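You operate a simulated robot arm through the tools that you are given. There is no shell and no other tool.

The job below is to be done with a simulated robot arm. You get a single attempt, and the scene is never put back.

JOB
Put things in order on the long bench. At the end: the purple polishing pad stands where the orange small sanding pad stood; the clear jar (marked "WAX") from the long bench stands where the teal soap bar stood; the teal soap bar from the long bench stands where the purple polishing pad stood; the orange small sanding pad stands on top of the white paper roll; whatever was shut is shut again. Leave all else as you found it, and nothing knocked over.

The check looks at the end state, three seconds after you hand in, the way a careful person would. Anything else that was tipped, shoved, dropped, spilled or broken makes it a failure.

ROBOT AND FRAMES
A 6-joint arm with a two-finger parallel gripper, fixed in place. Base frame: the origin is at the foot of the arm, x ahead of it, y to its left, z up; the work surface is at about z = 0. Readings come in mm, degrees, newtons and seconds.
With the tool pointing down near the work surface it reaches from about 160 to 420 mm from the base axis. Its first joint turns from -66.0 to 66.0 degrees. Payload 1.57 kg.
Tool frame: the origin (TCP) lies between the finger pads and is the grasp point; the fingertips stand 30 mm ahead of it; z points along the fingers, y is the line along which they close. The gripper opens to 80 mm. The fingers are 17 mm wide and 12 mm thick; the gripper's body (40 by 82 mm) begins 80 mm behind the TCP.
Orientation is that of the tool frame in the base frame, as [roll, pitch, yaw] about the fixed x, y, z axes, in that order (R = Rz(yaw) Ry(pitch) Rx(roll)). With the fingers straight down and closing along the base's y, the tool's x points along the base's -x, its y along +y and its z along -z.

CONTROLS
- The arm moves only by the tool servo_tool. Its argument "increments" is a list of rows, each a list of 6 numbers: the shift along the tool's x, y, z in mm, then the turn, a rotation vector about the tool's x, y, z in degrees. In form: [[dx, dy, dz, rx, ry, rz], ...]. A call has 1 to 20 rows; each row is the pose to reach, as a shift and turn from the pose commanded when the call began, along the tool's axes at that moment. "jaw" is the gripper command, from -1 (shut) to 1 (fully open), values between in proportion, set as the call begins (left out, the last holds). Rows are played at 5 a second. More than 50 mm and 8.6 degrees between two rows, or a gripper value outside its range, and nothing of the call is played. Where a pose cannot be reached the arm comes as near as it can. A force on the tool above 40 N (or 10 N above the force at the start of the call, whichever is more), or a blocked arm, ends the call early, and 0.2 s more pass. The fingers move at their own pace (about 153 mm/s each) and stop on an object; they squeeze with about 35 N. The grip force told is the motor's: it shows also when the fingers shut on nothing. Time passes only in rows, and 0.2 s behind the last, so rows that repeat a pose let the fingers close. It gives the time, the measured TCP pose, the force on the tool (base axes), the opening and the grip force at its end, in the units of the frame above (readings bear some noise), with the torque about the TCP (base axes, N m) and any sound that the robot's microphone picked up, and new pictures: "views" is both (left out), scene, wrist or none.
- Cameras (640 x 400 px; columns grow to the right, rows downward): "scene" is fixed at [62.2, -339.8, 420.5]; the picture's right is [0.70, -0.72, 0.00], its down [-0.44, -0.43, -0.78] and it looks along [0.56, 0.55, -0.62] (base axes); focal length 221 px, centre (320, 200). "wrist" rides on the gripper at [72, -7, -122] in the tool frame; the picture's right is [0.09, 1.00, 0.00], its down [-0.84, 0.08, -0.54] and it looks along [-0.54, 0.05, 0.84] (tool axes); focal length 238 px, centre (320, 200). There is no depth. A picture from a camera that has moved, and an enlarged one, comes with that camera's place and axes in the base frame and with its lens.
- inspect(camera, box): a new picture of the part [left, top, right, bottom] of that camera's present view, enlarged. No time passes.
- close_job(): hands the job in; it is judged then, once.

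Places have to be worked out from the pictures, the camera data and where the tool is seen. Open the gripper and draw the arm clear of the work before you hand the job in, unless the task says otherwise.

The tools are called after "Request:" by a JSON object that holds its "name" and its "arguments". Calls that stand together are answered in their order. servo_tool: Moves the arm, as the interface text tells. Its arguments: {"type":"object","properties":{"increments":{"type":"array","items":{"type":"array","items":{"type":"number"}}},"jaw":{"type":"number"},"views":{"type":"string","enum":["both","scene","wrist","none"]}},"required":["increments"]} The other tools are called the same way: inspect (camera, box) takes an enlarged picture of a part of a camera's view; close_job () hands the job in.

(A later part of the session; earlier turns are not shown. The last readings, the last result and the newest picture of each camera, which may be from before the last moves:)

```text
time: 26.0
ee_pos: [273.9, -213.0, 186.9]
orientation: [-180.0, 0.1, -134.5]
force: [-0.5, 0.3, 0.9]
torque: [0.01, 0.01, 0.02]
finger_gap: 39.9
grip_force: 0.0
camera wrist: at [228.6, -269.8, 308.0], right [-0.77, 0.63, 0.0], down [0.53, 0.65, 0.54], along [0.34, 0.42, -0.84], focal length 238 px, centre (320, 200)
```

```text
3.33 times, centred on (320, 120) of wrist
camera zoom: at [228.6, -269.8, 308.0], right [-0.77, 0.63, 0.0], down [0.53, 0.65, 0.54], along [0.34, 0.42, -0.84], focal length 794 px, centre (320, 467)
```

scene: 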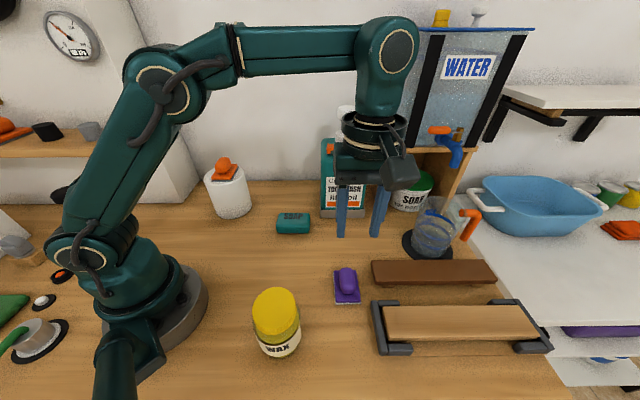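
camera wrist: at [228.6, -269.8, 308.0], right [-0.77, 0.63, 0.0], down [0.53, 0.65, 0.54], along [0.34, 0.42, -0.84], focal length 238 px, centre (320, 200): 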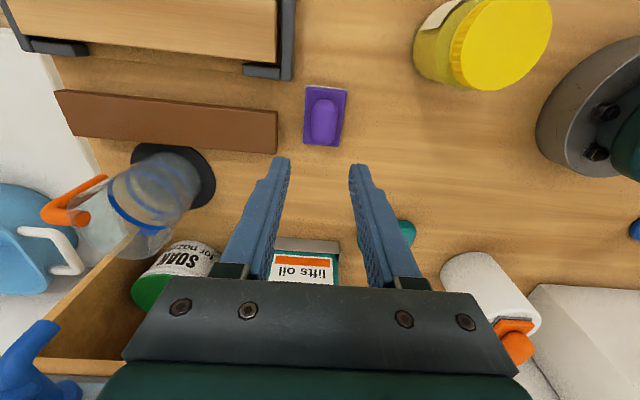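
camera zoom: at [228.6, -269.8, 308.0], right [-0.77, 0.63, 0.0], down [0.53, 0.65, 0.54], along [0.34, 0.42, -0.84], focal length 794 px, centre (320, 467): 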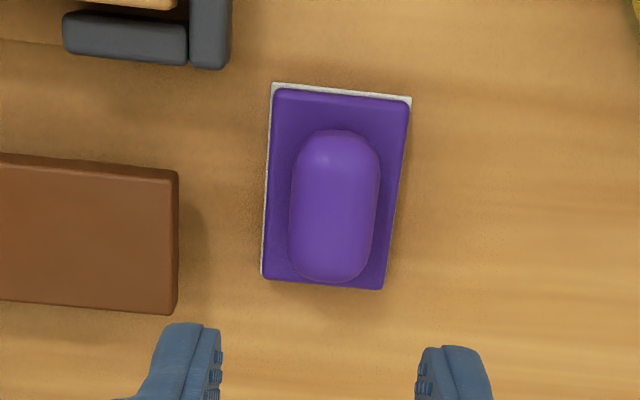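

The orange pad sits flat on the roll. The purple pad is at about (271,-209.5), aligned with the tool and 4.5 mm off in tool y, so I'll correct and descend part-way.

Request:
{"name": "servo_tool", "arguments": {"increments": [[-0.6, 4.5, 15, 0, 0, 0], [-0.6, 4.5, 40, 0, 0, 0], [-0.6, 4.5, 65, 0, 0, 0], [-0.6, 4.5, 88, 0, 0, 0], [-0.6, 4.5, 103, 0, 0, 0], [-0.6, 4.5, 108, 0, 0, 0], [-0.6, 4.5, 108, 0, 0, 0]]}}

Request:
{"name": "inspect", "arguments": {"camera": "wrist", "box": [220, 80, 420, 205]}}

```text
time: 27.6
ee_pos: [269.7, -210.0, 80.4]
orientation: [-180.0, 0.0, -134.5]
force: [0.2, 0.4, 0.7]
torque: [0.0, -0.03, -0.02]
finger_gap: 40.1
grip_force: 0.1
camera wrist: at [224.7, -265.1, 201.4], right [-0.77, 0.63, 0.0], down [0.53, 0.65, 0.54], along [0.34, 0.42, -0.84], focal length 238 px, centre (320, 200)
```

scene: 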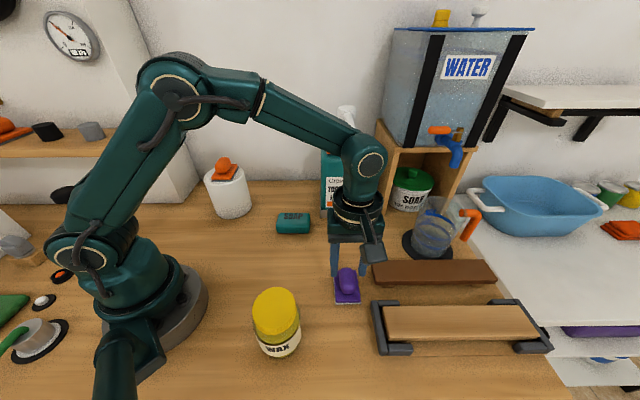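
wrist: 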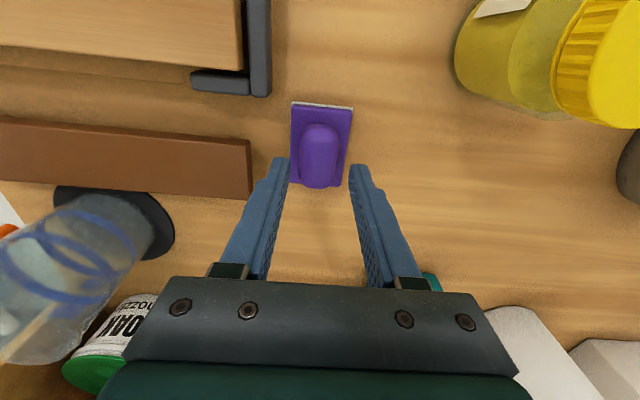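

```text
3.20 times, centred on (320, 142) of wrist
camera zoom: at [224.7, -265.1, 201.4], right [-0.77, 0.63, 0.0], down [0.53, 0.65, 0.54], along [0.34, 0.42, -0.84], focal length 763 px, centre (320, 384)
```

zoom: 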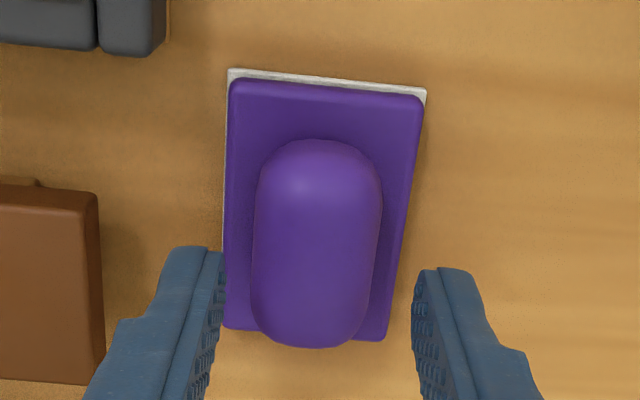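

The alignment is within 2 mm. I'll correct by −1.6 mm in tool y and descend to grip height over the purple knob.

Request:
{"name": "servo_tool", "arguments": {"increments": [[-0.6, -1.6, 8, 0, 0, 0], [-0.6, -1.6, 16, 0, 0, 0], [-0.6, -1.6, 24, 0, 0, 0], [-0.6, -1.6, 30, 0, 0, 0], [-0.6, -1.6, 34, 0, 0, 0], [-0.6, -1.6, 34.8, 0, 0, 0], [-0.6, -1.6, 34.8, 0, 0, 0]]}}

Request:
{"name": "inspect", "arguments": {"camera": "wrist", "box": [220, 100, 420, 225]}}

```text
time: 29.2
ee_pos: [273.0, -209.3, 43.8]
orientation: [179.9, 0.0, -134.5]
force: [0.5, 0.1, -0.9]
torque: [-0.02, 0.0, 0.0]
finger_gap: 40.2
grip_force: 0.1
camera wrist: at [227.7, -265.6, 166.3], right [-0.77, 0.63, 0.0], down [0.53, 0.65, 0.54], along [0.34, 0.42, -0.84], focal length 238 px, centre (320, 200)
```

scene: 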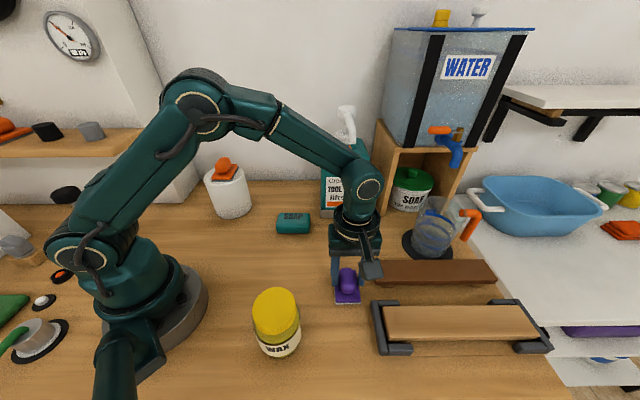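
wrist: 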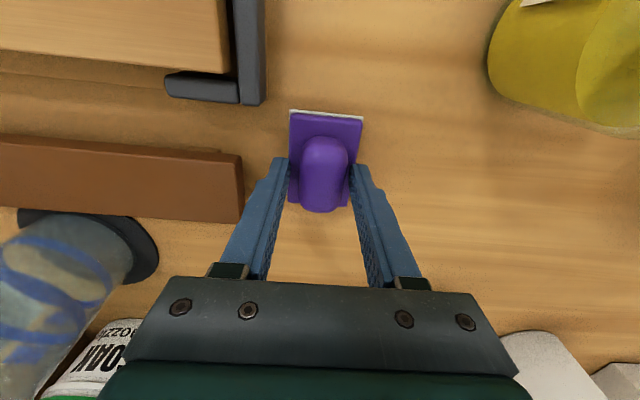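

```text
3.20 times, centred on (320, 162) of wrist
camera zoom: at [227.7, -265.6, 166.3], right [-0.77, 0.63, 0.0], down [0.53, 0.65, 0.54], along [0.34, 0.42, -0.84], focal length 763 px, centre (320, 320)
```

zoom: 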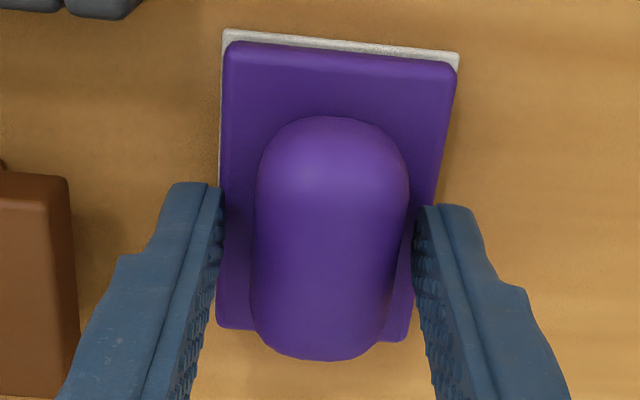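

The knob is about 2 mm to the right of the finger mid-line, so I'll nudge the tool by that amount and close.

Request:
{"name": "servo_tool", "arguments": {"increments": [[1.3, 1.5, 0, 0, 0, 0], [1.3, 1.5, 0, 0, 0, 0]], "views": "wrist"}}

Request:
{"name": "inspect", "arguments": {"camera": "wrist", "box": [220, 100, 420, 225]}}

Request:
{"name": "servo_tool", "arguments": {"increments": [[0, 0, 0, 0, 0, 0], [0, 0, 0, 0, 0, 0], [0, 0, 0, 0, 0, 0], [0, 0, 0, 0, 0, 0]], "jaw": -1, "views": "wrist"}}

Request:
{"name": "inspect", "arguments": {"camera": "wrist", "box": [220, 100, 420, 225]}}

```text
time: 29.8
ee_pos: [271.2, -209.2, 45.1]
orientation: [180.0, 0.1, -134.5]
force: [0.3, 0.4, 0.0]
torque: [-0.01, 0.02, -0.01]
finger_gap: 39.8
grip_force: 0.1
camera wrist: at [225.6, -265.6, 166.4], right [-0.77, 0.63, 0.0], down [0.53, 0.65, 0.54], along [0.34, 0.42, -0.84], focal length 238 px, centre (320, 200)
```

wrist: 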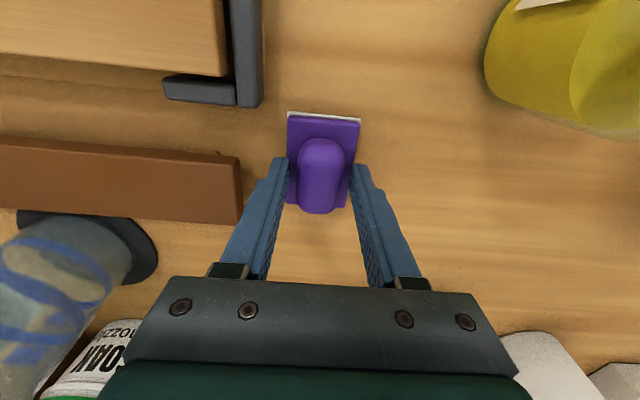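

```text
3.20 times, centred on (320, 162) of wrist
camera zoom: at [225.6, -265.6, 166.4], right [-0.77, 0.63, 0.0], down [0.53, 0.65, 0.54], along [0.34, 0.42, -0.84], focal length 763 px, centre (320, 320)
```

zoom: 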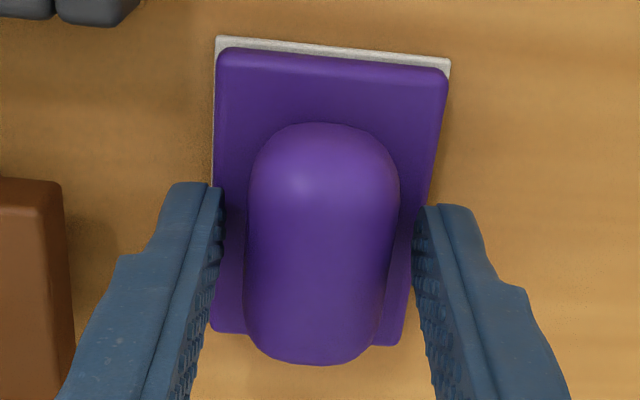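

```text
time: 30.8
ee_pos: [271.6, -208.6, 46.3]
orientation: [180.0, 0.1, -134.5]
force: [0.0, 0.1, -0.6]
torque: [-0.02, 0.01, -0.01]
finger_gap: 28.8
grip_force: 34.4
camera wrist: at [225.7, -265.6, 166.4], right [-0.77, 0.63, 0.0], down [0.53, 0.65, 0.54], along [0.34, 0.42, -0.84], focal length 238 px, centre (320, 200)
```

wrist: 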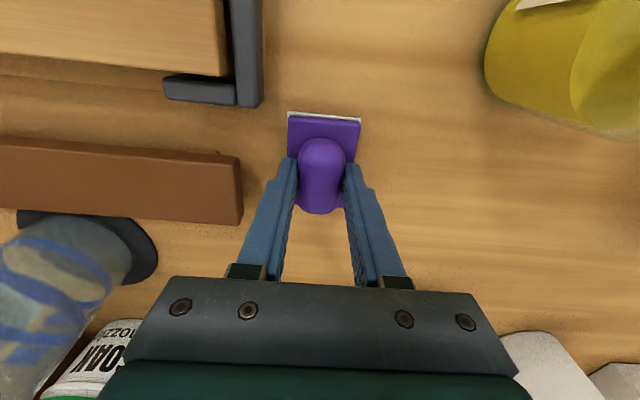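

```text
3.20 times, centred on (320, 162) of wrist
camera zoom: at [225.7, -265.6, 166.4], right [-0.77, 0.63, 0.0], down [0.53, 0.65, 0.54], along [0.34, 0.42, -0.84], focal length 763 px, centre (320, 320)
```

zoom: 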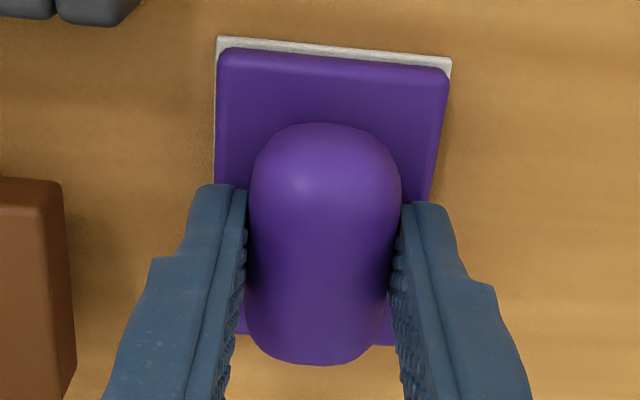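

The purple pad is gripped, centred to within a millimetre. From the commanded moves, the orange spot is 108.7 mm along tool x from here. I'll lift 60 mm, carry it there and descend to just above the bench.

Request:
{"name": "servo_tool", "arguments": {"increments": [[0, 0, -5, 0, 0, 0], [0, 0, -20, 0, 0, 0], [0, 0, -42, 0, 0, 0], [0, 0, -60, 0, 0, 0], [15, 0.1, -62, 0, 0, 0], [40, 0.2, -62, 0, 0, 0], [65, 0.3, -62, 0, 0, 0], [90, 0.4, -62, 0, 0, 0], [104, 0.45, -62, 0, 0, 0], [108.7, 0.45, -60, 0, 0, 0], [108.7, 0.45, -45, 0, 0, 0], [108.7, 0.45, -28, 0, 0, 0], [108.7, 0.45, -14, 0, 0, 0], [108.7, 0.45, -8, 0, 0, 0], [108.7, 0.45, -8, 0, 0, 0]]}}

Request:
{"name": "inspect", "arguments": {"camera": "wrist", "box": [160, 80, 400, 230]}}

Request:
{"name": "inspect", "arguments": {"camera": "scene", "box": [310, 280, 430, 400]}}

```text
time: 34.0
ee_pos: [194.5, -288.9, 52.3]
orientation: [-180.0, -0.1, -134.5]
force: [0.3, -0.1, -1.1]
torque: [-0.02, 0.0, -0.01]
finger_gap: 28.9
grip_force: 34.9
camera wrist: at [148.1, -344.3, 172.0], right [-0.77, 0.63, 0.0], down [0.53, 0.65, 0.54], along [0.34, 0.42, -0.84], focal length 238 px, centre (320, 200)
```

scene: 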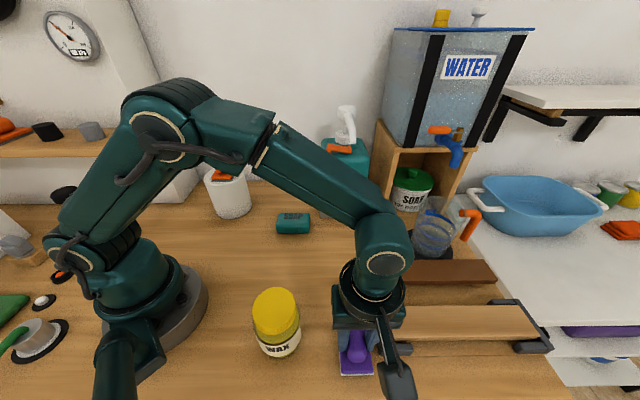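
wrist: 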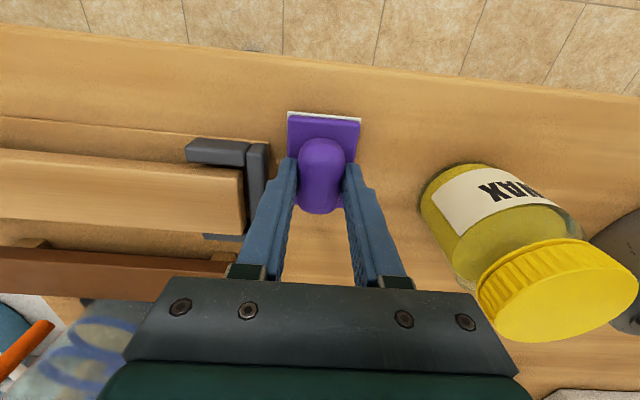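

```text
2.67 times, centred on (280, 155) of wrist
camera zoom: at [148.1, -344.3, 172.0], right [-0.77, 0.63, 0.0], down [0.53, 0.65, 0.54], along [0.34, 0.42, -0.84], focal length 636 px, centre (427, 320)
```

zoom: 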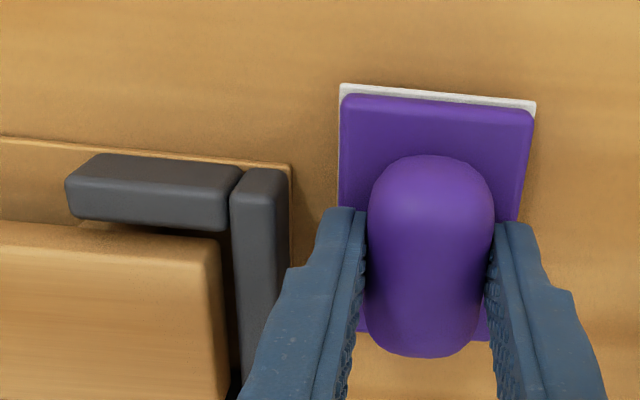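

```text
3.33 times, centred on (370, 340) of scene
camera zoom: at [62.2, -339.8, 420.5], right [0.7, -0.72, 0.0], down [-0.44, -0.43, -0.78], along [0.56, 0.55, -0.62], focal length 738 px, centre (153, -267)
```

zoom: 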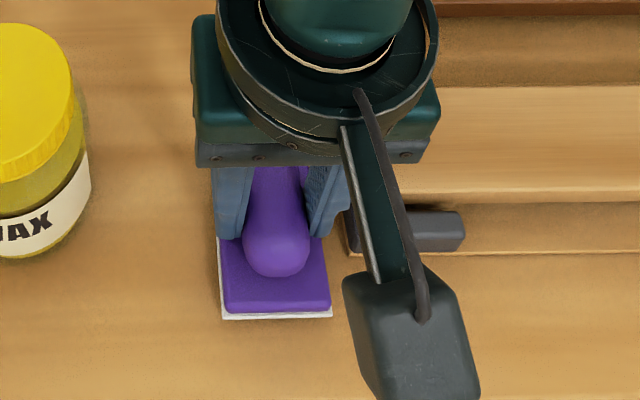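

The pad hovers 8 mm above the orange pad's old spot, clear of the holder. I'll lower it slowly to contact.

Request:
{"name": "servo_tool", "arguments": {"increments": [[0, 0, 2, 0, 0, 0], [0, 0, 4, 0, 0, 0], [0, 0, 5.5, 0, 0, 0], [0, 0, 6.5, 0, 0, 0], [0, 0, 7.2, 0, 0, 0], [0, 0, 7.7, 0, 0, 0], [0, 0, 7.7, 0, 0, 0]], "views": "none"}}

```text
time: 35.6
ee_pos: [193.1, -287.1, 45.3]
orientation: [-179.8, -0.2, -134.5]
force: [-4.3, 0.8, 19.4]
torque: [0.22, 0.06, 0.0]
finger_gap: 28.8
grip_force: 34.8
```

Contact is at about 19 N. I'll ease up 0.9 mm to relieve it before opening.

Request:
{"name": "servo_tool", "arguments": {"increments": [[0, 0, -0.9, 0, 0, 0], [0, 0, -0.9, 0, 0, 0]], "views": "none"}}

```text
time: 36.2
ee_pos: [194.8, -286.0, 45.5]
orientation: [-179.9, 0.0, -134.5]
force: [-1.6, -4.6, 11.2]
torque: [-0.14, 0.09, 0.02]
finger_gap: 28.8
grip_force: 35.1
```

Request:
{"name": "servo_tool", "arguments": {"increments": [[0, 0, -0.6, 0, 0, 0], [0, 0, -0.6, 0, 0, 0]], "views": "none"}}

```text
time: 36.8
ee_pos: [193.8, -285.6, 46.1]
orientation: [179.7, 0.1, -134.6]
force: [-1.0, -0.2, 0.2]
torque: [0.0, 0.03, -0.06]
finger_gap: 28.9
grip_force: 34.9
```

The force is near zero with the pad on the bench, so I'll open gently to about 36 mm and look.

Request:
{"name": "servo_tool", "arguments": {"increments": [[0, 0, 0, 0, 0, 0], [0, 0, 0, 0, 0, 0], [0, 0, 0, 0, 0, 0]], "jaw": -0.1, "views": "wrist"}}

Request:
{"name": "inspect", "arguments": {"camera": "wrist", "box": [220, 100, 420, 225]}}

```text
time: 37.6
ee_pos: [194.5, -286.3, 46.0]
orientation: [180.0, -0.1, -134.5]
force: [-0.1, 0.5, 0.0]
torque: [0.01, 0.01, -0.01]
finger_gap: 36.1
grip_force: 0.2
camera wrist: at [148.5, -342.8, 167.2], right [-0.77, 0.63, 0.0], down [0.53, 0.65, 0.54], along [0.34, 0.42, -0.84], focal length 238 px, centre (320, 200)
```

wrist: 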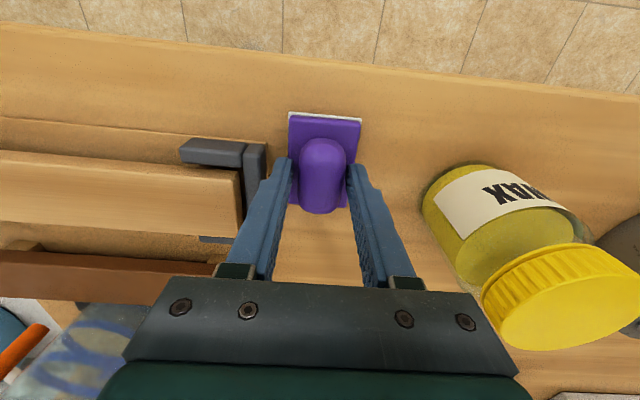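

```text
3.20 times, centred on (320, 162) of wrist
camera zoom: at [148.5, -342.8, 167.2], right [-0.77, 0.63, 0.0], down [0.53, 0.65, 0.54], along [0.34, 0.42, -0.84], focal length 763 px, centre (320, 320)
```

zoom: 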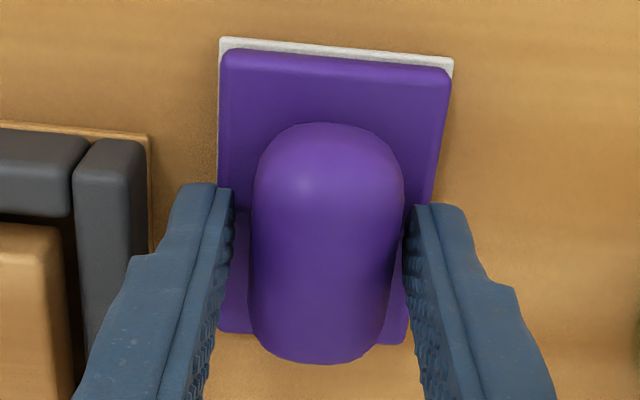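

The purple pad stayed put on the orange pad's old spot. I'll rise, then go over the soap while turning the gripper 90° so it will close across the soap's short side.

Request:
{"name": "servo_tool", "arguments": {"increments": [[0, 1, 0, 0, 0, 0], [0, 1, -10, 0, 0, 0], [0, 1, -40, 0, 0, 0], [0, 1, -80, 0, 0, 0], [0, 1, -120, 0, 0, 0], [0, 1, -150, 0, 0, 0], [-21.5, 10.2, -150, 0, 0, 6.92], [-43, 19.3, -150, 0, 0, 13.85], [-64.5, 28.5, -150, 0, 0, 20.8], [-86.1, 37.7, -150, 0, 0, 27.7], [-107.6, 46.8, -150, 0, 0, 34.6], [-129.1, 56, -150, 0, 0, 41.5], [-150.6, 65.2, -150, 0, 0, 48.5], [-172.1, 74.4, -150, 0, 0, 55.4], [-193.6, 83.5, -150, 0, 0, 62.3], [-215.2, 92.7, -150, 0, 0, 69.2], [-236.7, 101.9, -150, 0, 0, 76.2], [-258.2, 111, -150, 0, 0, 83.1], [-279.7, 119.2, -150, 0, 0, 90], [-279.7, 119.2, -150, 0, 0, 90]], "jaw": 0.0}}

Request:
{"name": "inspect", "arguments": {"camera": "scene", "box": [220, 240, 420, 400]}}

Request:
{"name": "inspect", "arguments": {"camera": "wrist", "box": [240, 60, 400, 180]}}

```text
time: 41.8
ee_pos: [303.6, -5.4, 197.3]
orientation: [-180.0, 0.1, 135.4]
force: [0.5, 0.3, -0.2]
torque: [0.0, -0.02, -0.04]
finger_gap: 39.9
grip_force: 0.0
camera wrist: at [249.0, 41.6, 318.5], right [0.63, 0.77, 0.0], down [0.65, -0.53, 0.54], along [0.42, -0.34, -0.84], focal length 238 px, centre (320, 200)
```

scene: 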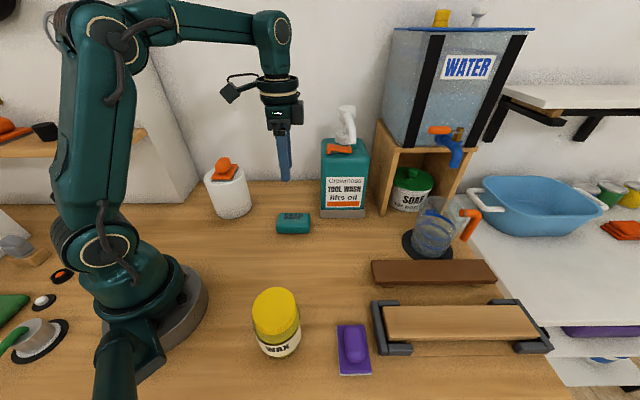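
wrist: 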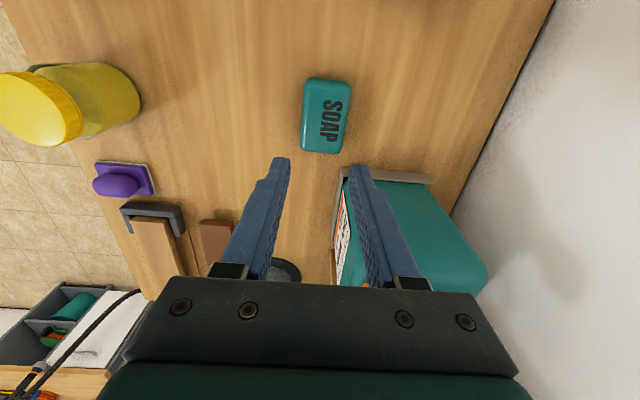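

```text
2.50 times, centred on (320, 320) of scene
camera zoom: at [62.2, -339.8, 420.5], right [0.7, -0.72, 0.0], down [-0.44, -0.43, -0.78], along [0.56, 0.55, -0.62], focal length 553 px, centre (320, -100)
```

zoom: 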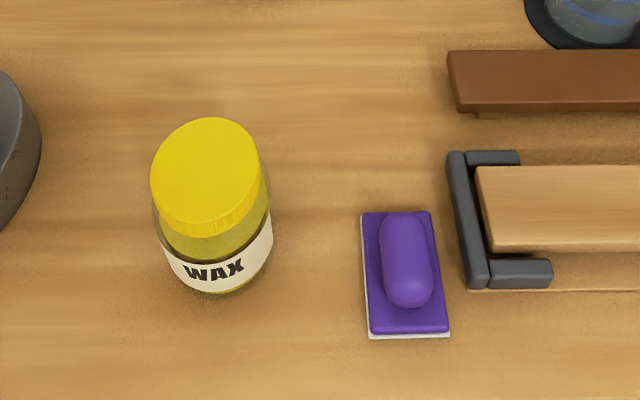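

```text
3.33 times, centred on (320, 120) of wrist
camera zoom: at [249.0, 41.6, 318.5], right [0.63, 0.77, 0.0], down [0.65, -0.53, 0.54], along [0.42, -0.34, -0.84], focal length 794 px, centre (320, 467)
```

zoom: 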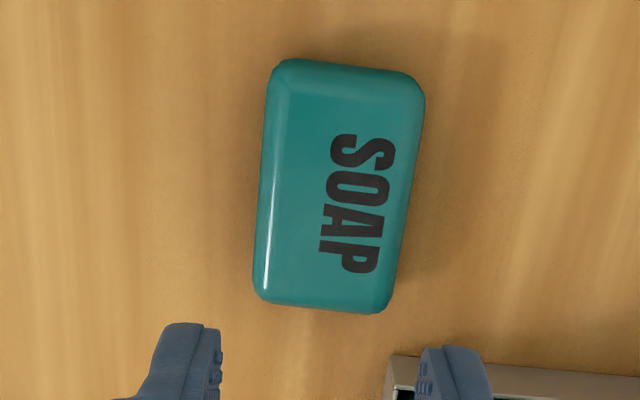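

The purple pad sits just where the orange one was. The soap is about 83×52 mm, centred about 5.6 mm off in tool y and aligned with the gripper. I'll open to 70 mm, correct and descend part-way.

Request:
{"name": "servo_tool", "arguments": {"increments": [[-1.1, 5.6, 15, 0, 0, 0], [-1.1, 5.6, 40, 0, 0, 0], [-1.1, 5.6, 65, 0, 0, 0], [-1.1, 5.6, 88, 0, 0, 0], [-1.1, 5.6, 103, 0, 0, 0], [-1.1, 5.6, 110, 0, 0, 0], [-1.1, 5.6, 110, 0, 0, 0]], "jaw": 0.75}}

Request:
{"name": "inspect", "arguments": {"camera": "wrist", "box": [220, 70, 420, 195]}}

Request:
{"name": "inspect", "arguments": {"camera": "scene", "box": [220, 90, 420, 250]}}

```text
time: 43.4
ee_pos: [310.8, -1.4, 86.1]
orientation: [180.0, 0.1, 135.5]
force: [0.1, 0.3, 0.4]
torque: [0.03, 0.02, 0.0]
finger_gap: 69.9
grip_force: 0.0
camera wrist: at [254.9, 44.8, 207.5], right [0.63, 0.77, 0.0], down [0.65, -0.53, 0.54], along [0.42, -0.34, -0.84], focal length 238 px, centre (320, 200)
```

scene: 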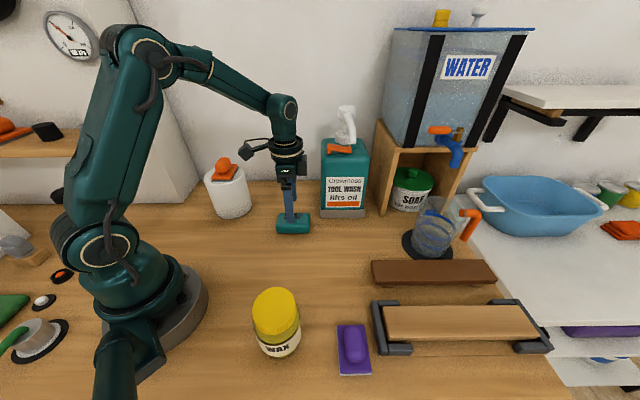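
wrist: 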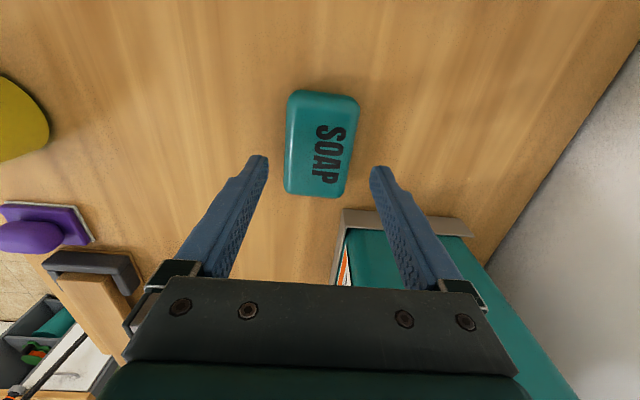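

```text
3.20 times, centred on (320, 132) of wrist
camera zoom: at [254.9, 44.8, 207.5], right [0.63, 0.77, 0.0], down [0.65, -0.53, 0.54], along [0.42, -0.34, -0.84], focal length 763 px, centre (320, 416)
```

zoom: 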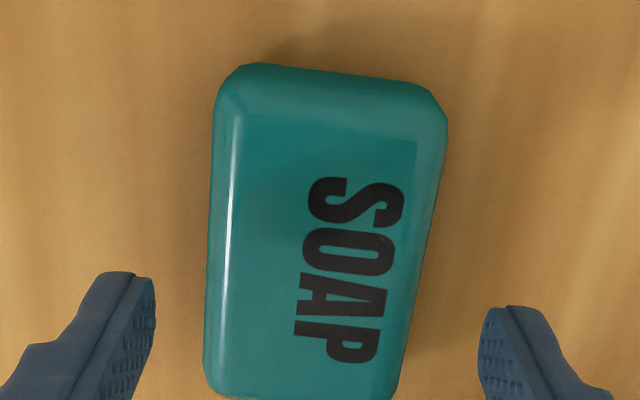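

```text
2.50 times, centred on (320, 170) of scene
camera zoom: at [62.2, -339.8, 420.5], right [0.7, -0.72, 0.0], down [-0.44, -0.43, -0.78], along [0.56, 0.55, -0.62], focal length 553 px, centre (320, 275)
```

zoom: 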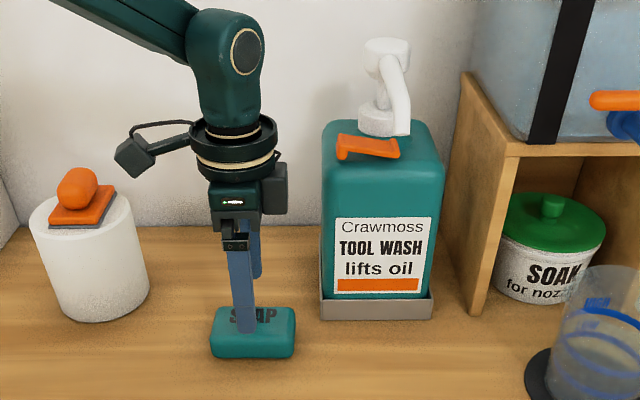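

The soap is centred between the open fingers and the bottle is well clear. I'll descend to grip height.

Request:
{"name": "servo_tool", "arguments": {"increments": [[-1, 0, 12, 0, 0, 0], [-1, 0, 24, 0, 0, 0], [-1, 0, 36, 0, 0, 0], [-1, 0, 44, 0, 0, 0], [-1, 0, 49, 0, 0, 0], [-1, 0, 51, 0, 0, 0], [-1, 0, 51, 0, 0, 0]]}}

Request:
{"name": "inspect", "arguments": {"camera": "wrist", "box": [210, 80, 430, 230]}}

Request:
{"name": "inspect", "arguments": {"camera": "scene", "box": [250, 170, 350, 250]}}

```text
time: 45.0
ee_pos: [310.4, -0.9, 35.1]
orientation: [179.9, 0.1, 135.4]
force: [-0.5, 0.0, 0.5]
torque: [0.03, 0.01, 0.0]
finger_gap: 70.1
grip_force: 0.0
camera wrist: at [255.2, 44.8, 155.5], right [0.63, 0.77, 0.0], down [0.65, -0.53, 0.54], along [0.42, -0.34, -0.84], focal length 238 px, centre (320, 200)
```

scene: 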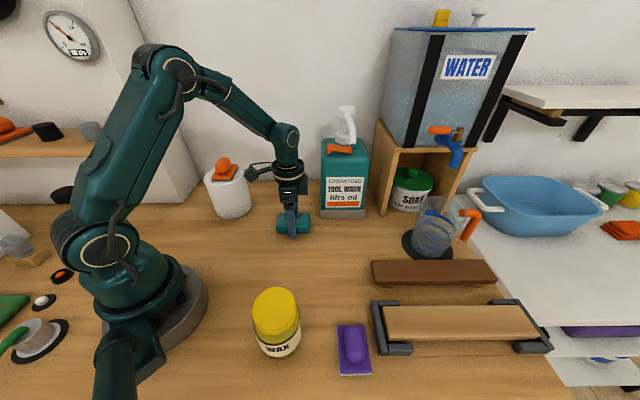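
wrist: 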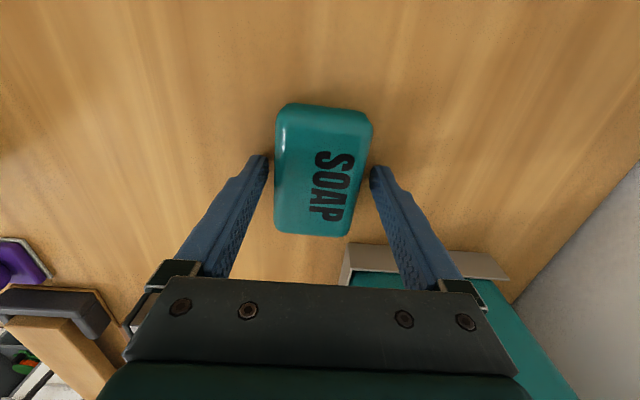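

```text
2.67 times, centred on (320, 155) of wrist
camera zoom: at [255.2, 44.8, 155.5], right [0.63, 0.77, 0.0], down [0.65, -0.53, 0.54], along [0.42, -0.34, -0.84], focal length 636 px, centre (320, 320)
```

zoom: 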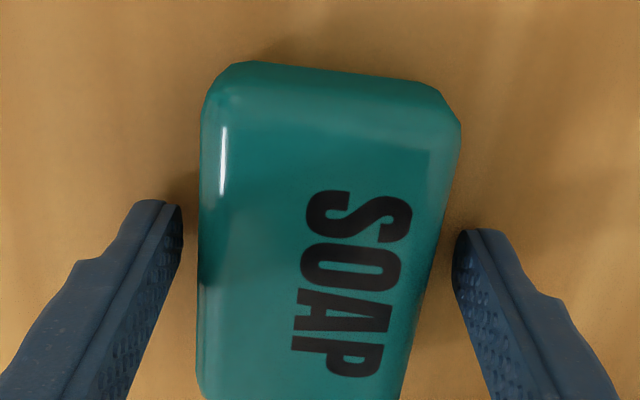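

```text
5.00 times, centred on (300, 210) of scene
camera zoom: at [62.2, -339.8, 420.5], right [0.7, -0.72, 0.0], down [-0.44, -0.43, -0.78], along [0.56, 0.55, -0.62], focal length 1106 px, centre (420, 150)
```

zoom: 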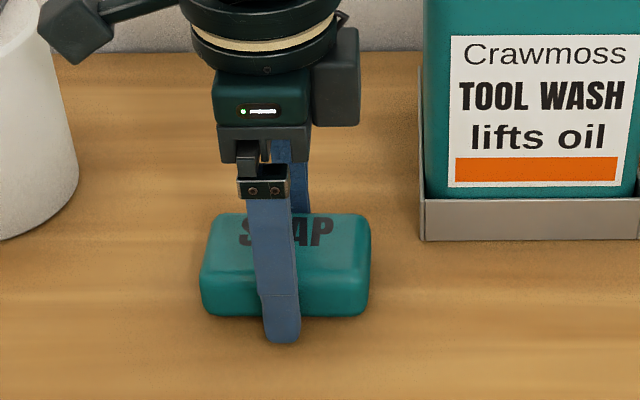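

The soap is centred with a small gap either side, so I'll close on it.

Request:
{"name": "servo_tool", "arguments": {"increments": [[0, 0, 0, 0, 0, 0], [0, 0, 0, 0, 0, 0], [0, 0, 0, 0, 0, 0], [0, 0, 0, 0, 0, 0]], "jaw": -1, "views": "wrist"}}

Request:
{"name": "inspect", "arguments": {"camera": "wrist", "box": [210, 80, 430, 230]}}

```text
time: 46.0
ee_pos: [310.1, -0.8, 35.1]
orientation: [-180.0, 0.0, 135.5]
force: [-0.5, 0.0, 0.0]
torque: [-0.03, 0.01, 0.04]
finger_gap: 54.3
grip_force: 34.9
camera wrist: at [255.2, 44.8, 155.7], right [0.63, 0.77, 0.0], down [0.65, -0.53, 0.54], along [0.42, -0.34, -0.84], focal length 238 px, centre (320, 200)
```

wrist: 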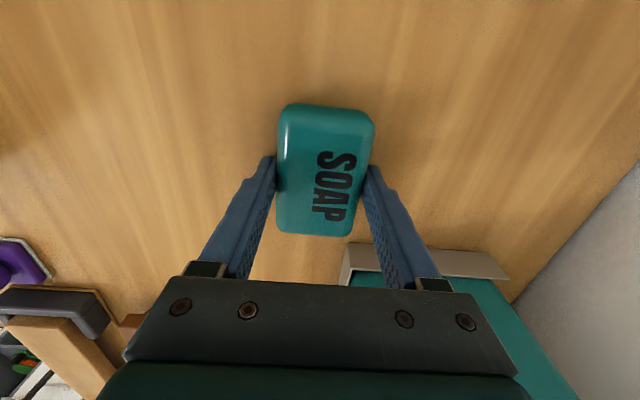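

```text
2.67 times, centred on (320, 155) of wrist
camera zoom: at [255.2, 44.8, 155.7], right [0.63, 0.77, 0.0], down [0.65, -0.53, 0.54], along [0.42, -0.34, -0.84], focal length 636 px, centre (320, 320)
```

zoom: 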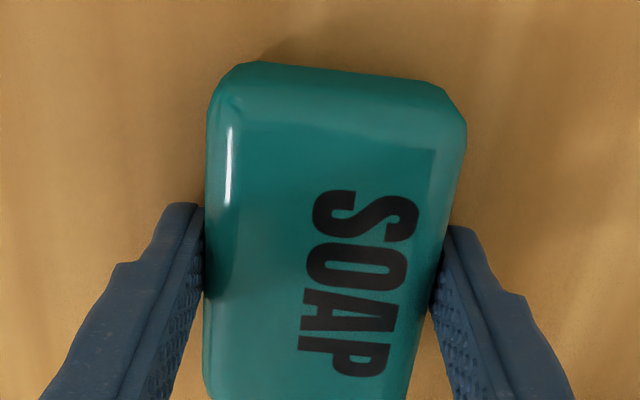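

The soap is held with a 54.3 mm gap. I'll lift it 65 mm, carry it to the purple pad's old spot, about (271,-209.6), and stop just above the bench.

Request:
{"name": "servo_tool", "arguments": {"increments": [[0, 0, -4, 0, 0, 0], [0, 0, -18, 0, 0, 0], [0, 0, -42, 0, 0, 0], [0, 0, -65, 0, 0, 0], [-8, -12, -68, 0, 0, 0], [-25, -37.3, -68, 0, 0, 0], [-42, -62.7, -68, 0, 0, 0], [-59, -88.1, -68, 0, 0, 0], [-76, -113.5, -68, 0, 0, 0], [-93, -138.9, -68, 0, 0, 0], [-109, -162.8, -68, 0, 0, 0], [-118.2, -176.5, -65, 0, 0, 0], [-118.2, -176.5, -50, 0, 0, 0], [-118.2, -176.5, -32, 0, 0, 0], [-118.2, -176.5, -20, 0, 0, 0], [-118.2, -176.5, -20, 0, 0, 0]]}}

Request:
{"name": "inspect", "arguments": {"camera": "wrist", "box": [120, 80, 440, 280]}}

Request:
{"name": "inspect", "arguments": {"camera": "scene", "box": [280, 220, 440, 340]}}

```text
time: 49.4
ee_pos: [269.4, -209.8, 56.4]
orientation: [180.0, 0.0, 135.6]
force: [0.0, 0.1, -0.6]
torque: [-0.01, -0.01, -0.03]
finger_gap: 54.1
grip_force: 34.4
camera wrist: at [214.4, -164.7, 177.4], right [0.63, 0.77, 0.0], down [0.65, -0.53, 0.54], along [0.42, -0.34, -0.84], focal length 238 px, centre (320, 200)
```

scene: 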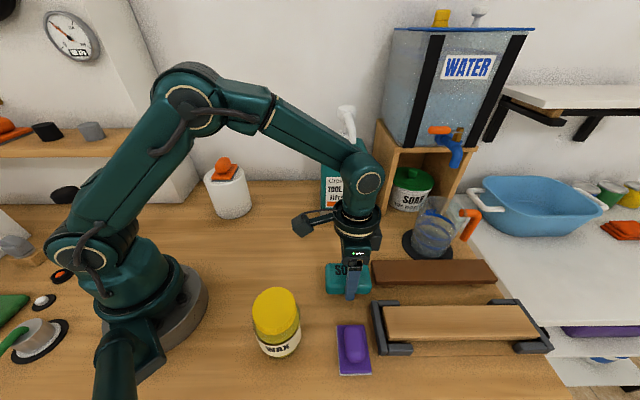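
wrist: 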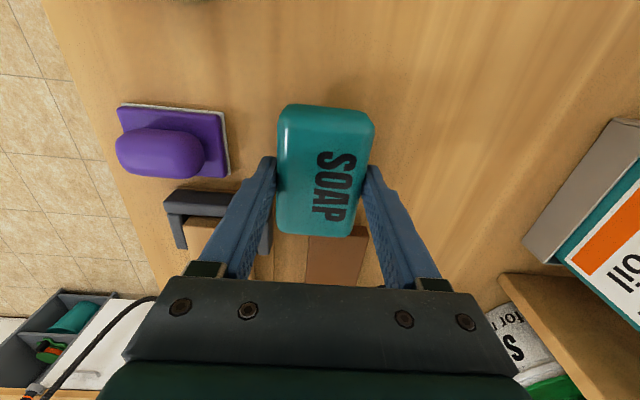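

```text
2.00 times, centred on (280, 180) of wrist
camera zoom: at [214.4, -164.7, 177.4], right [0.63, 0.77, 0.0], down [0.65, -0.53, 0.54], along [0.42, -0.34, -0.84], focal length 477 px, centre (400, 240)
```

zoom: 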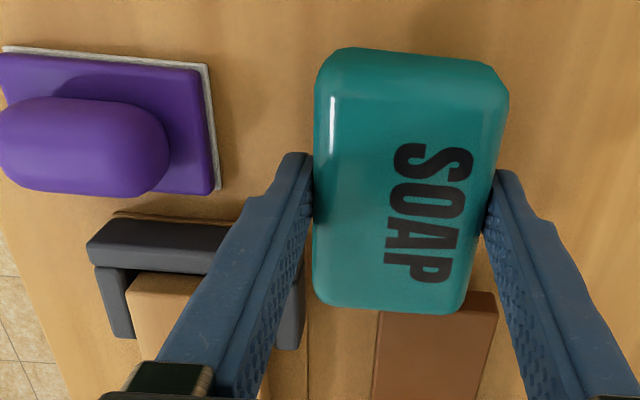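

```text
3.33 times, centred on (360, 280) of scene
camera zoom: at [62.2, -339.8, 420.5], right [0.7, -0.72, 0.0], down [-0.44, -0.43, -0.78], along [0.56, 0.55, -0.62], focal length 738 px, centre (187, -67)
```

zoom: 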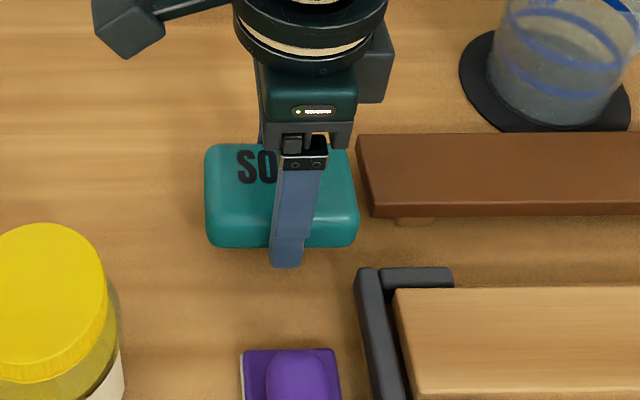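

The soap hovers 20 mm above the old purple-pad spot, with about 14 mm to spare beside the brown block. I'll lower it gently to contact.

Request:
{"name": "servo_tool", "arguments": {"increments": [[0, 0, 5, 0, 0, 0], [0, 0, 10, 0, 0, 0], [0, 0, 14, 0, 0, 0], [0, 0, 17, 0, 0, 0], [0, 0, 18.5, 0, 0, 0], [0, 0, 19.3, 0, 0, 0], [0, 0, 19.3, 0, 0, 0]]}}

Request:
{"name": "inspect", "arguments": {"camera": "scene", "box": [280, 220, 440, 340]}}

```text
time: 51.0
ee_pos: [270.9, -209.7, 36.1]
orientation: [-180.0, 0.0, 135.4]
force: [0.4, -0.6, -0.1]
torque: [-0.01, -0.03, 0.01]
finger_gap: 54.1
grip_force: 34.9
camera wrist: at [215.0, -164.0, 158.4], right [0.63, 0.77, 0.0], down [0.65, -0.53, 0.54], along [0.42, -0.34, -0.84], focal length 238 px, centre (320, 200)
```

scene: 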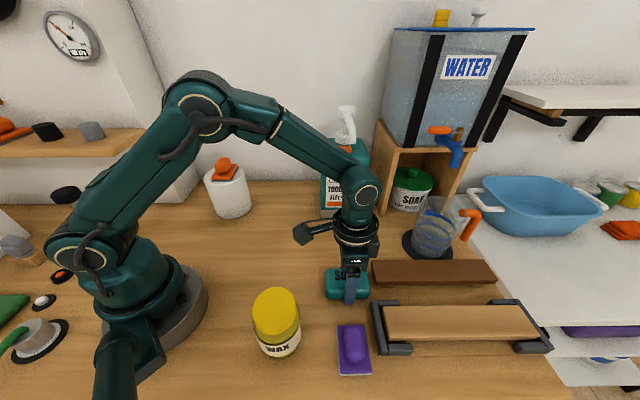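
wrist: 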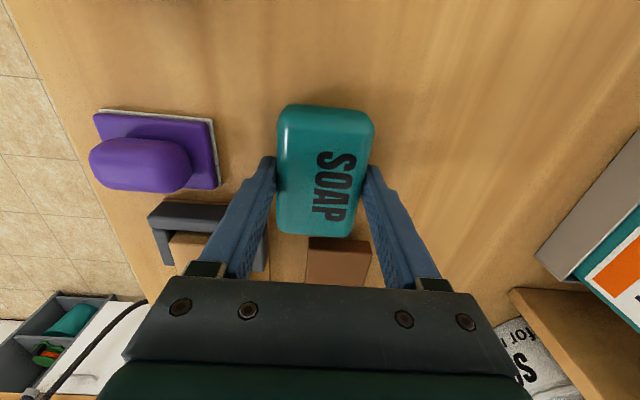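

```text
3.33 times, centred on (360, 280) of scene
camera zoom: at [62.2, -339.8, 420.5], right [0.7, -0.72, 0.0], down [-0.44, -0.43, -0.78], along [0.56, 0.55, -0.62], focal length 738 px, centre (187, -67)
```

zoom: 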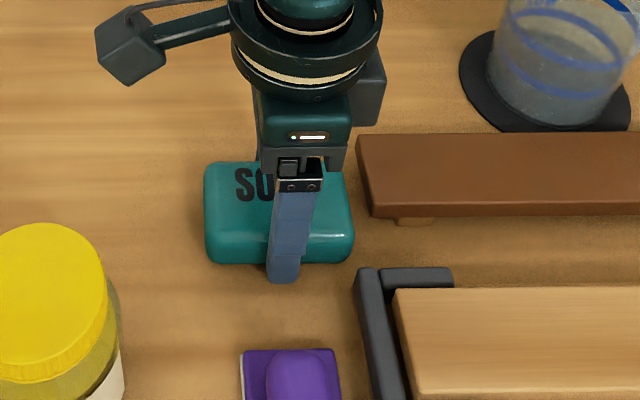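

There's no contact force yet, so I'll lower a little more in fine steps.

Request:
{"name": "servo_tool", "arguments": {"increments": [[0, 0, 0.5, 0, 0, 0], [0, 0, 1, 0, 0, 0], [0, 0, 1, 0, 0, 0]], "views": "none"}}

```text
time: 51.8
ee_pos: [270.7, -209.6, 35.9]
orientation: [-180.0, 0.0, 135.4]
force: [-1.0, -0.2, -0.5]
torque: [0.0, 0.02, 0.02]
finger_gap: 54.2
grip_force: 35.0
```

Request:
{"name": "servo_tool", "arguments": {"increments": [[0, 0, 0.5, 0, 0, 0], [0, 0, 1, 0, 0, 0], [0, 0, 1, 0, 0, 0]], "views": "none"}}

```text
time: 52.6
ee_pos: [272.0, -211.3, 35.4]
orientation: [180.0, 0.1, 135.5]
force: [-1.4, -0.1, -0.7]
torque: [0.01, -0.02, 0.01]
finger_gap: 54.2
grip_force: 34.7
```

Still no reaction force, so I'll continue down slowly and watch it.

Request:
{"name": "servo_tool", "arguments": {"increments": [[0, 0, 0.5, 0, 0, 0], [0, 0, 1, 0, 0, 0], [0, 0, 1.5, 0, 0, 0], [0, 0, 1.5, 0, 0, 0]], "views": "none"}}

```text
time: 53.6
ee_pos: [272.3, -211.7, 34.5]
orientation: [179.9, 0.2, 135.5]
force: [1.0, 12.3, 34.1]
torque: [0.3, -0.06, -0.14]
finger_gap: 54.5
grip_force: 34.8
```

Contact is at 34 N with some sideways load. I'll ease up to unload before releasing.

Request:
{"name": "servo_tool", "arguments": {"increments": [[0, 0, -0.7, 0, 0, 0], [0, 0, -1.4, 0, 0, 0], [0, 0, -1.4, 0, 0, 0]], "views": "none"}}

```text
time: 54.4
ee_pos: [270.5, -211.0, 33.2]
orientation: [-179.9, 0.0, 135.5]
force: [2.7, -3.2, 8.8]
torque: [-0.25, -0.53, -0.08]
finger_gap: 54.3
grip_force: 34.9
```

Request:
{"name": "servo_tool", "arguments": {"increments": [[0, 0, -0.5, 0, 0, 0], [0, 0, -0.5, 0, 0, 0]], "views": "none"}}

```text
time: 55.0
ee_pos: [270.5, -208.6, 33.8]
orientation: [-180.0, -0.2, 135.6]
force: [-1.0, 0.0, -0.7]
torque: [-0.02, 0.01, -0.03]
finger_gap: 54.2
grip_force: 35.5
```

It's unloaded and the soap is within a fraction of a millimetre of the bench, so I'll open the fingers.

Request:
{"name": "servo_tool", "arguments": {"increments": [[0, 0, 0.2, 0, 0, 0], [0, 0, 0.2, 0, 0, 0], [0, 0, 0.2, 0, 0, 0], [0, 0, 0.2, 0, 0, 0]], "jaw": 0.65}}

Request:
{"name": "inspect", "arguments": {"camera": "wrist", "box": [120, 80, 440, 280]}}

```text
time: 56.0
ee_pos: [270.5, -210.3, 34.2]
orientation: [180.0, -0.1, 135.5]
force: [0.7, 0.2, 0.1]
torque: [-0.01, 0.01, 0.01]
finger_gap: 66.0
grip_force: 0.0
camera wrist: at [215.4, -165.2, 155.1], right [0.63, 0.77, 0.0], down [0.65, -0.53, 0.54], along [0.42, -0.34, -0.84], focal length 238 px, centre (320, 200)
```

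scene: 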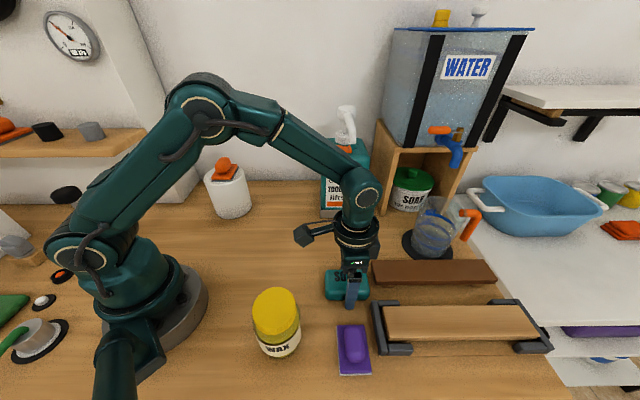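
wrist: 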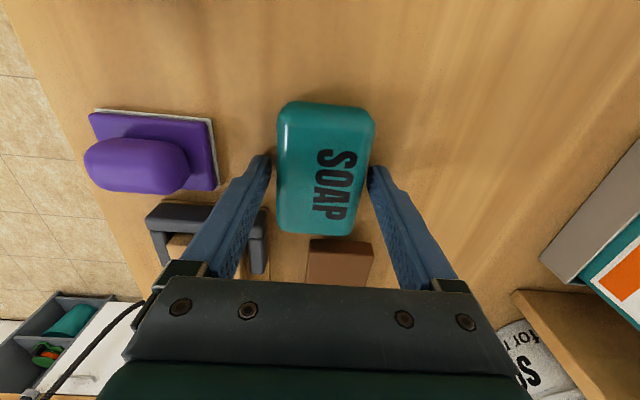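

```text
2.00 times, centred on (280, 180) of wrist
camera zoom: at [215.4, -165.2, 155.1], right [0.63, 0.77, 0.0], down [0.65, -0.53, 0.54], along [0.42, -0.34, -0.84], focal length 477 px, centre (400, 240)
```

zoom: 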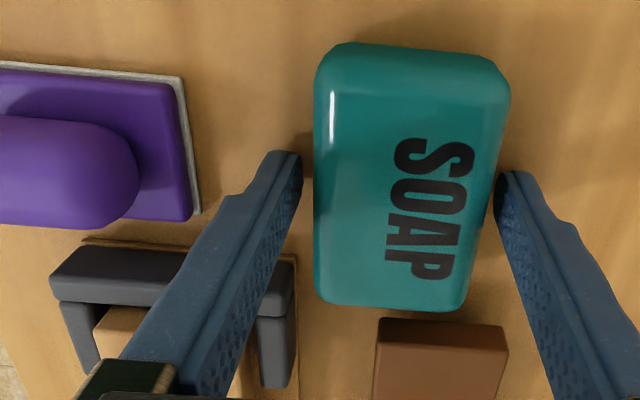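

The soap sits flat on the purple pad's old spot with a visible gap to the brown block. I'll open a bit more, rise straight up and go to hover over the wax jar at about (122,-189).

Request:
{"name": "servo_tool", "arguments": {"increments": [[0, 1.2, 0, 0, 0, 0], [0, 1.2, -10, 0, 0, 0], [0, 1.2, -35, 0, 0, 0], [0, 1.2, -70, 0, 0, 0], [0, 1.2, -105, 0, 0, 0], [0, 1.2, -140, 0, 0, 0], [0, 1.2, -172, 0, 0, 0], [17, -12, -175, 0, 0, 0], [37, -27, -175, 0, 0, 0], [57, -42, -175, 0, 0, 0], [77, -57, -175, 0, 0, 0], [97, -71.5, -175, 0, 0, 0], [113, -83, -175, 0, 0, 0], [120.6, -89.1, -175, 0, 0, 0], [120.6, -89.1, -175, 0, 0, 0]], "jaw": 0.75}}

Request:
{"name": "inspect", "arguments": {"camera": "wrist", "box": [200, 40, 440, 220]}}

Request:
{"name": "inspect", "arguments": {"camera": "scene", "box": [280, 220, 440, 340]}}

```text
time: 59.2
ee_pos: [121.8, -188.3, 210.7]
orientation: [180.0, -0.1, 135.5]
force: [0.3, 0.8, -0.4]
torque: [0.02, 0.0, -0.03]
finger_gap: 70.0
grip_force: 0.0
camera wrist: at [66.2, -143.0, 331.2], right [0.63, 0.77, 0.0], down [0.65, -0.53, 0.54], along [0.42, -0.34, -0.84], focal length 238 px, centre (320, 200)
```

scene: 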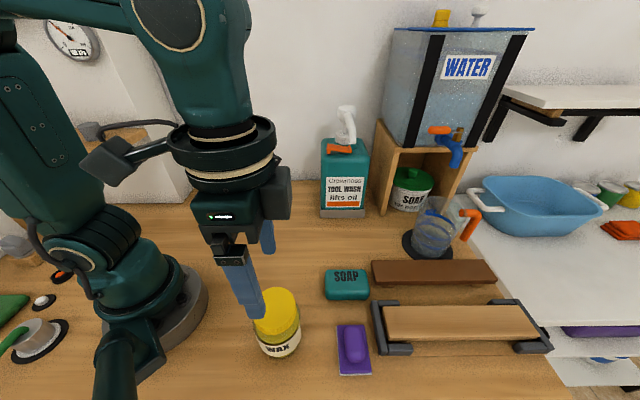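
wrist: 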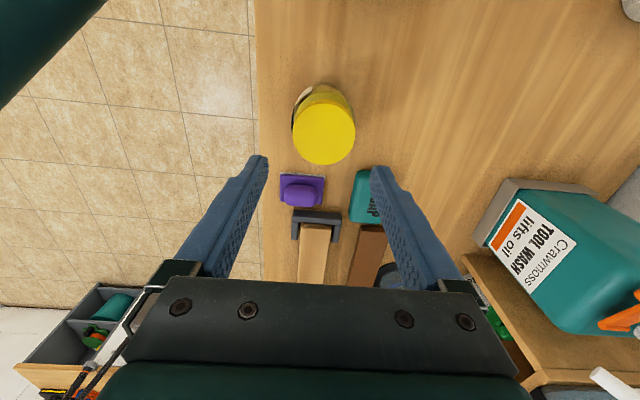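

```text
2.22 times, centred on (320, 130) of wrist
camera zoom: at [66.2, -143.0, 331.2], right [0.63, 0.77, 0.0], down [0.65, -0.53, 0.54], along [0.42, -0.34, -0.84], focal length 530 px, centre (320, 356)
```

zoom: 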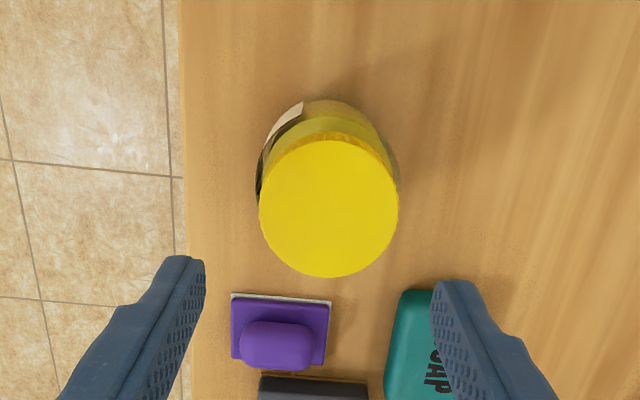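

```text
3.33 times, centred on (360, 280) of scene
camera zoom: at [62.2, -339.8, 420.5], right [0.7, -0.72, 0.0], down [-0.44, -0.43, -0.78], along [0.56, 0.55, -0.62], focal length 738 px, centre (187, -67)
```

zoom: 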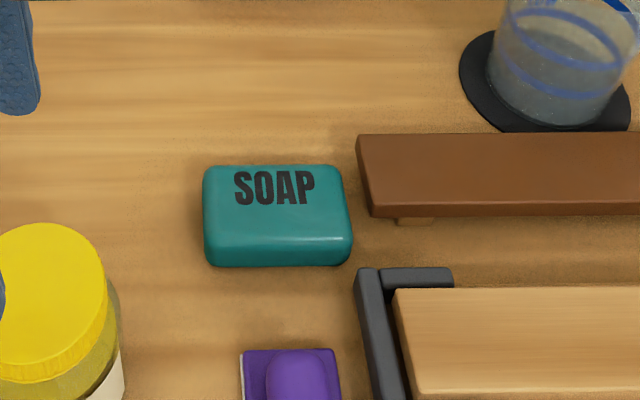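

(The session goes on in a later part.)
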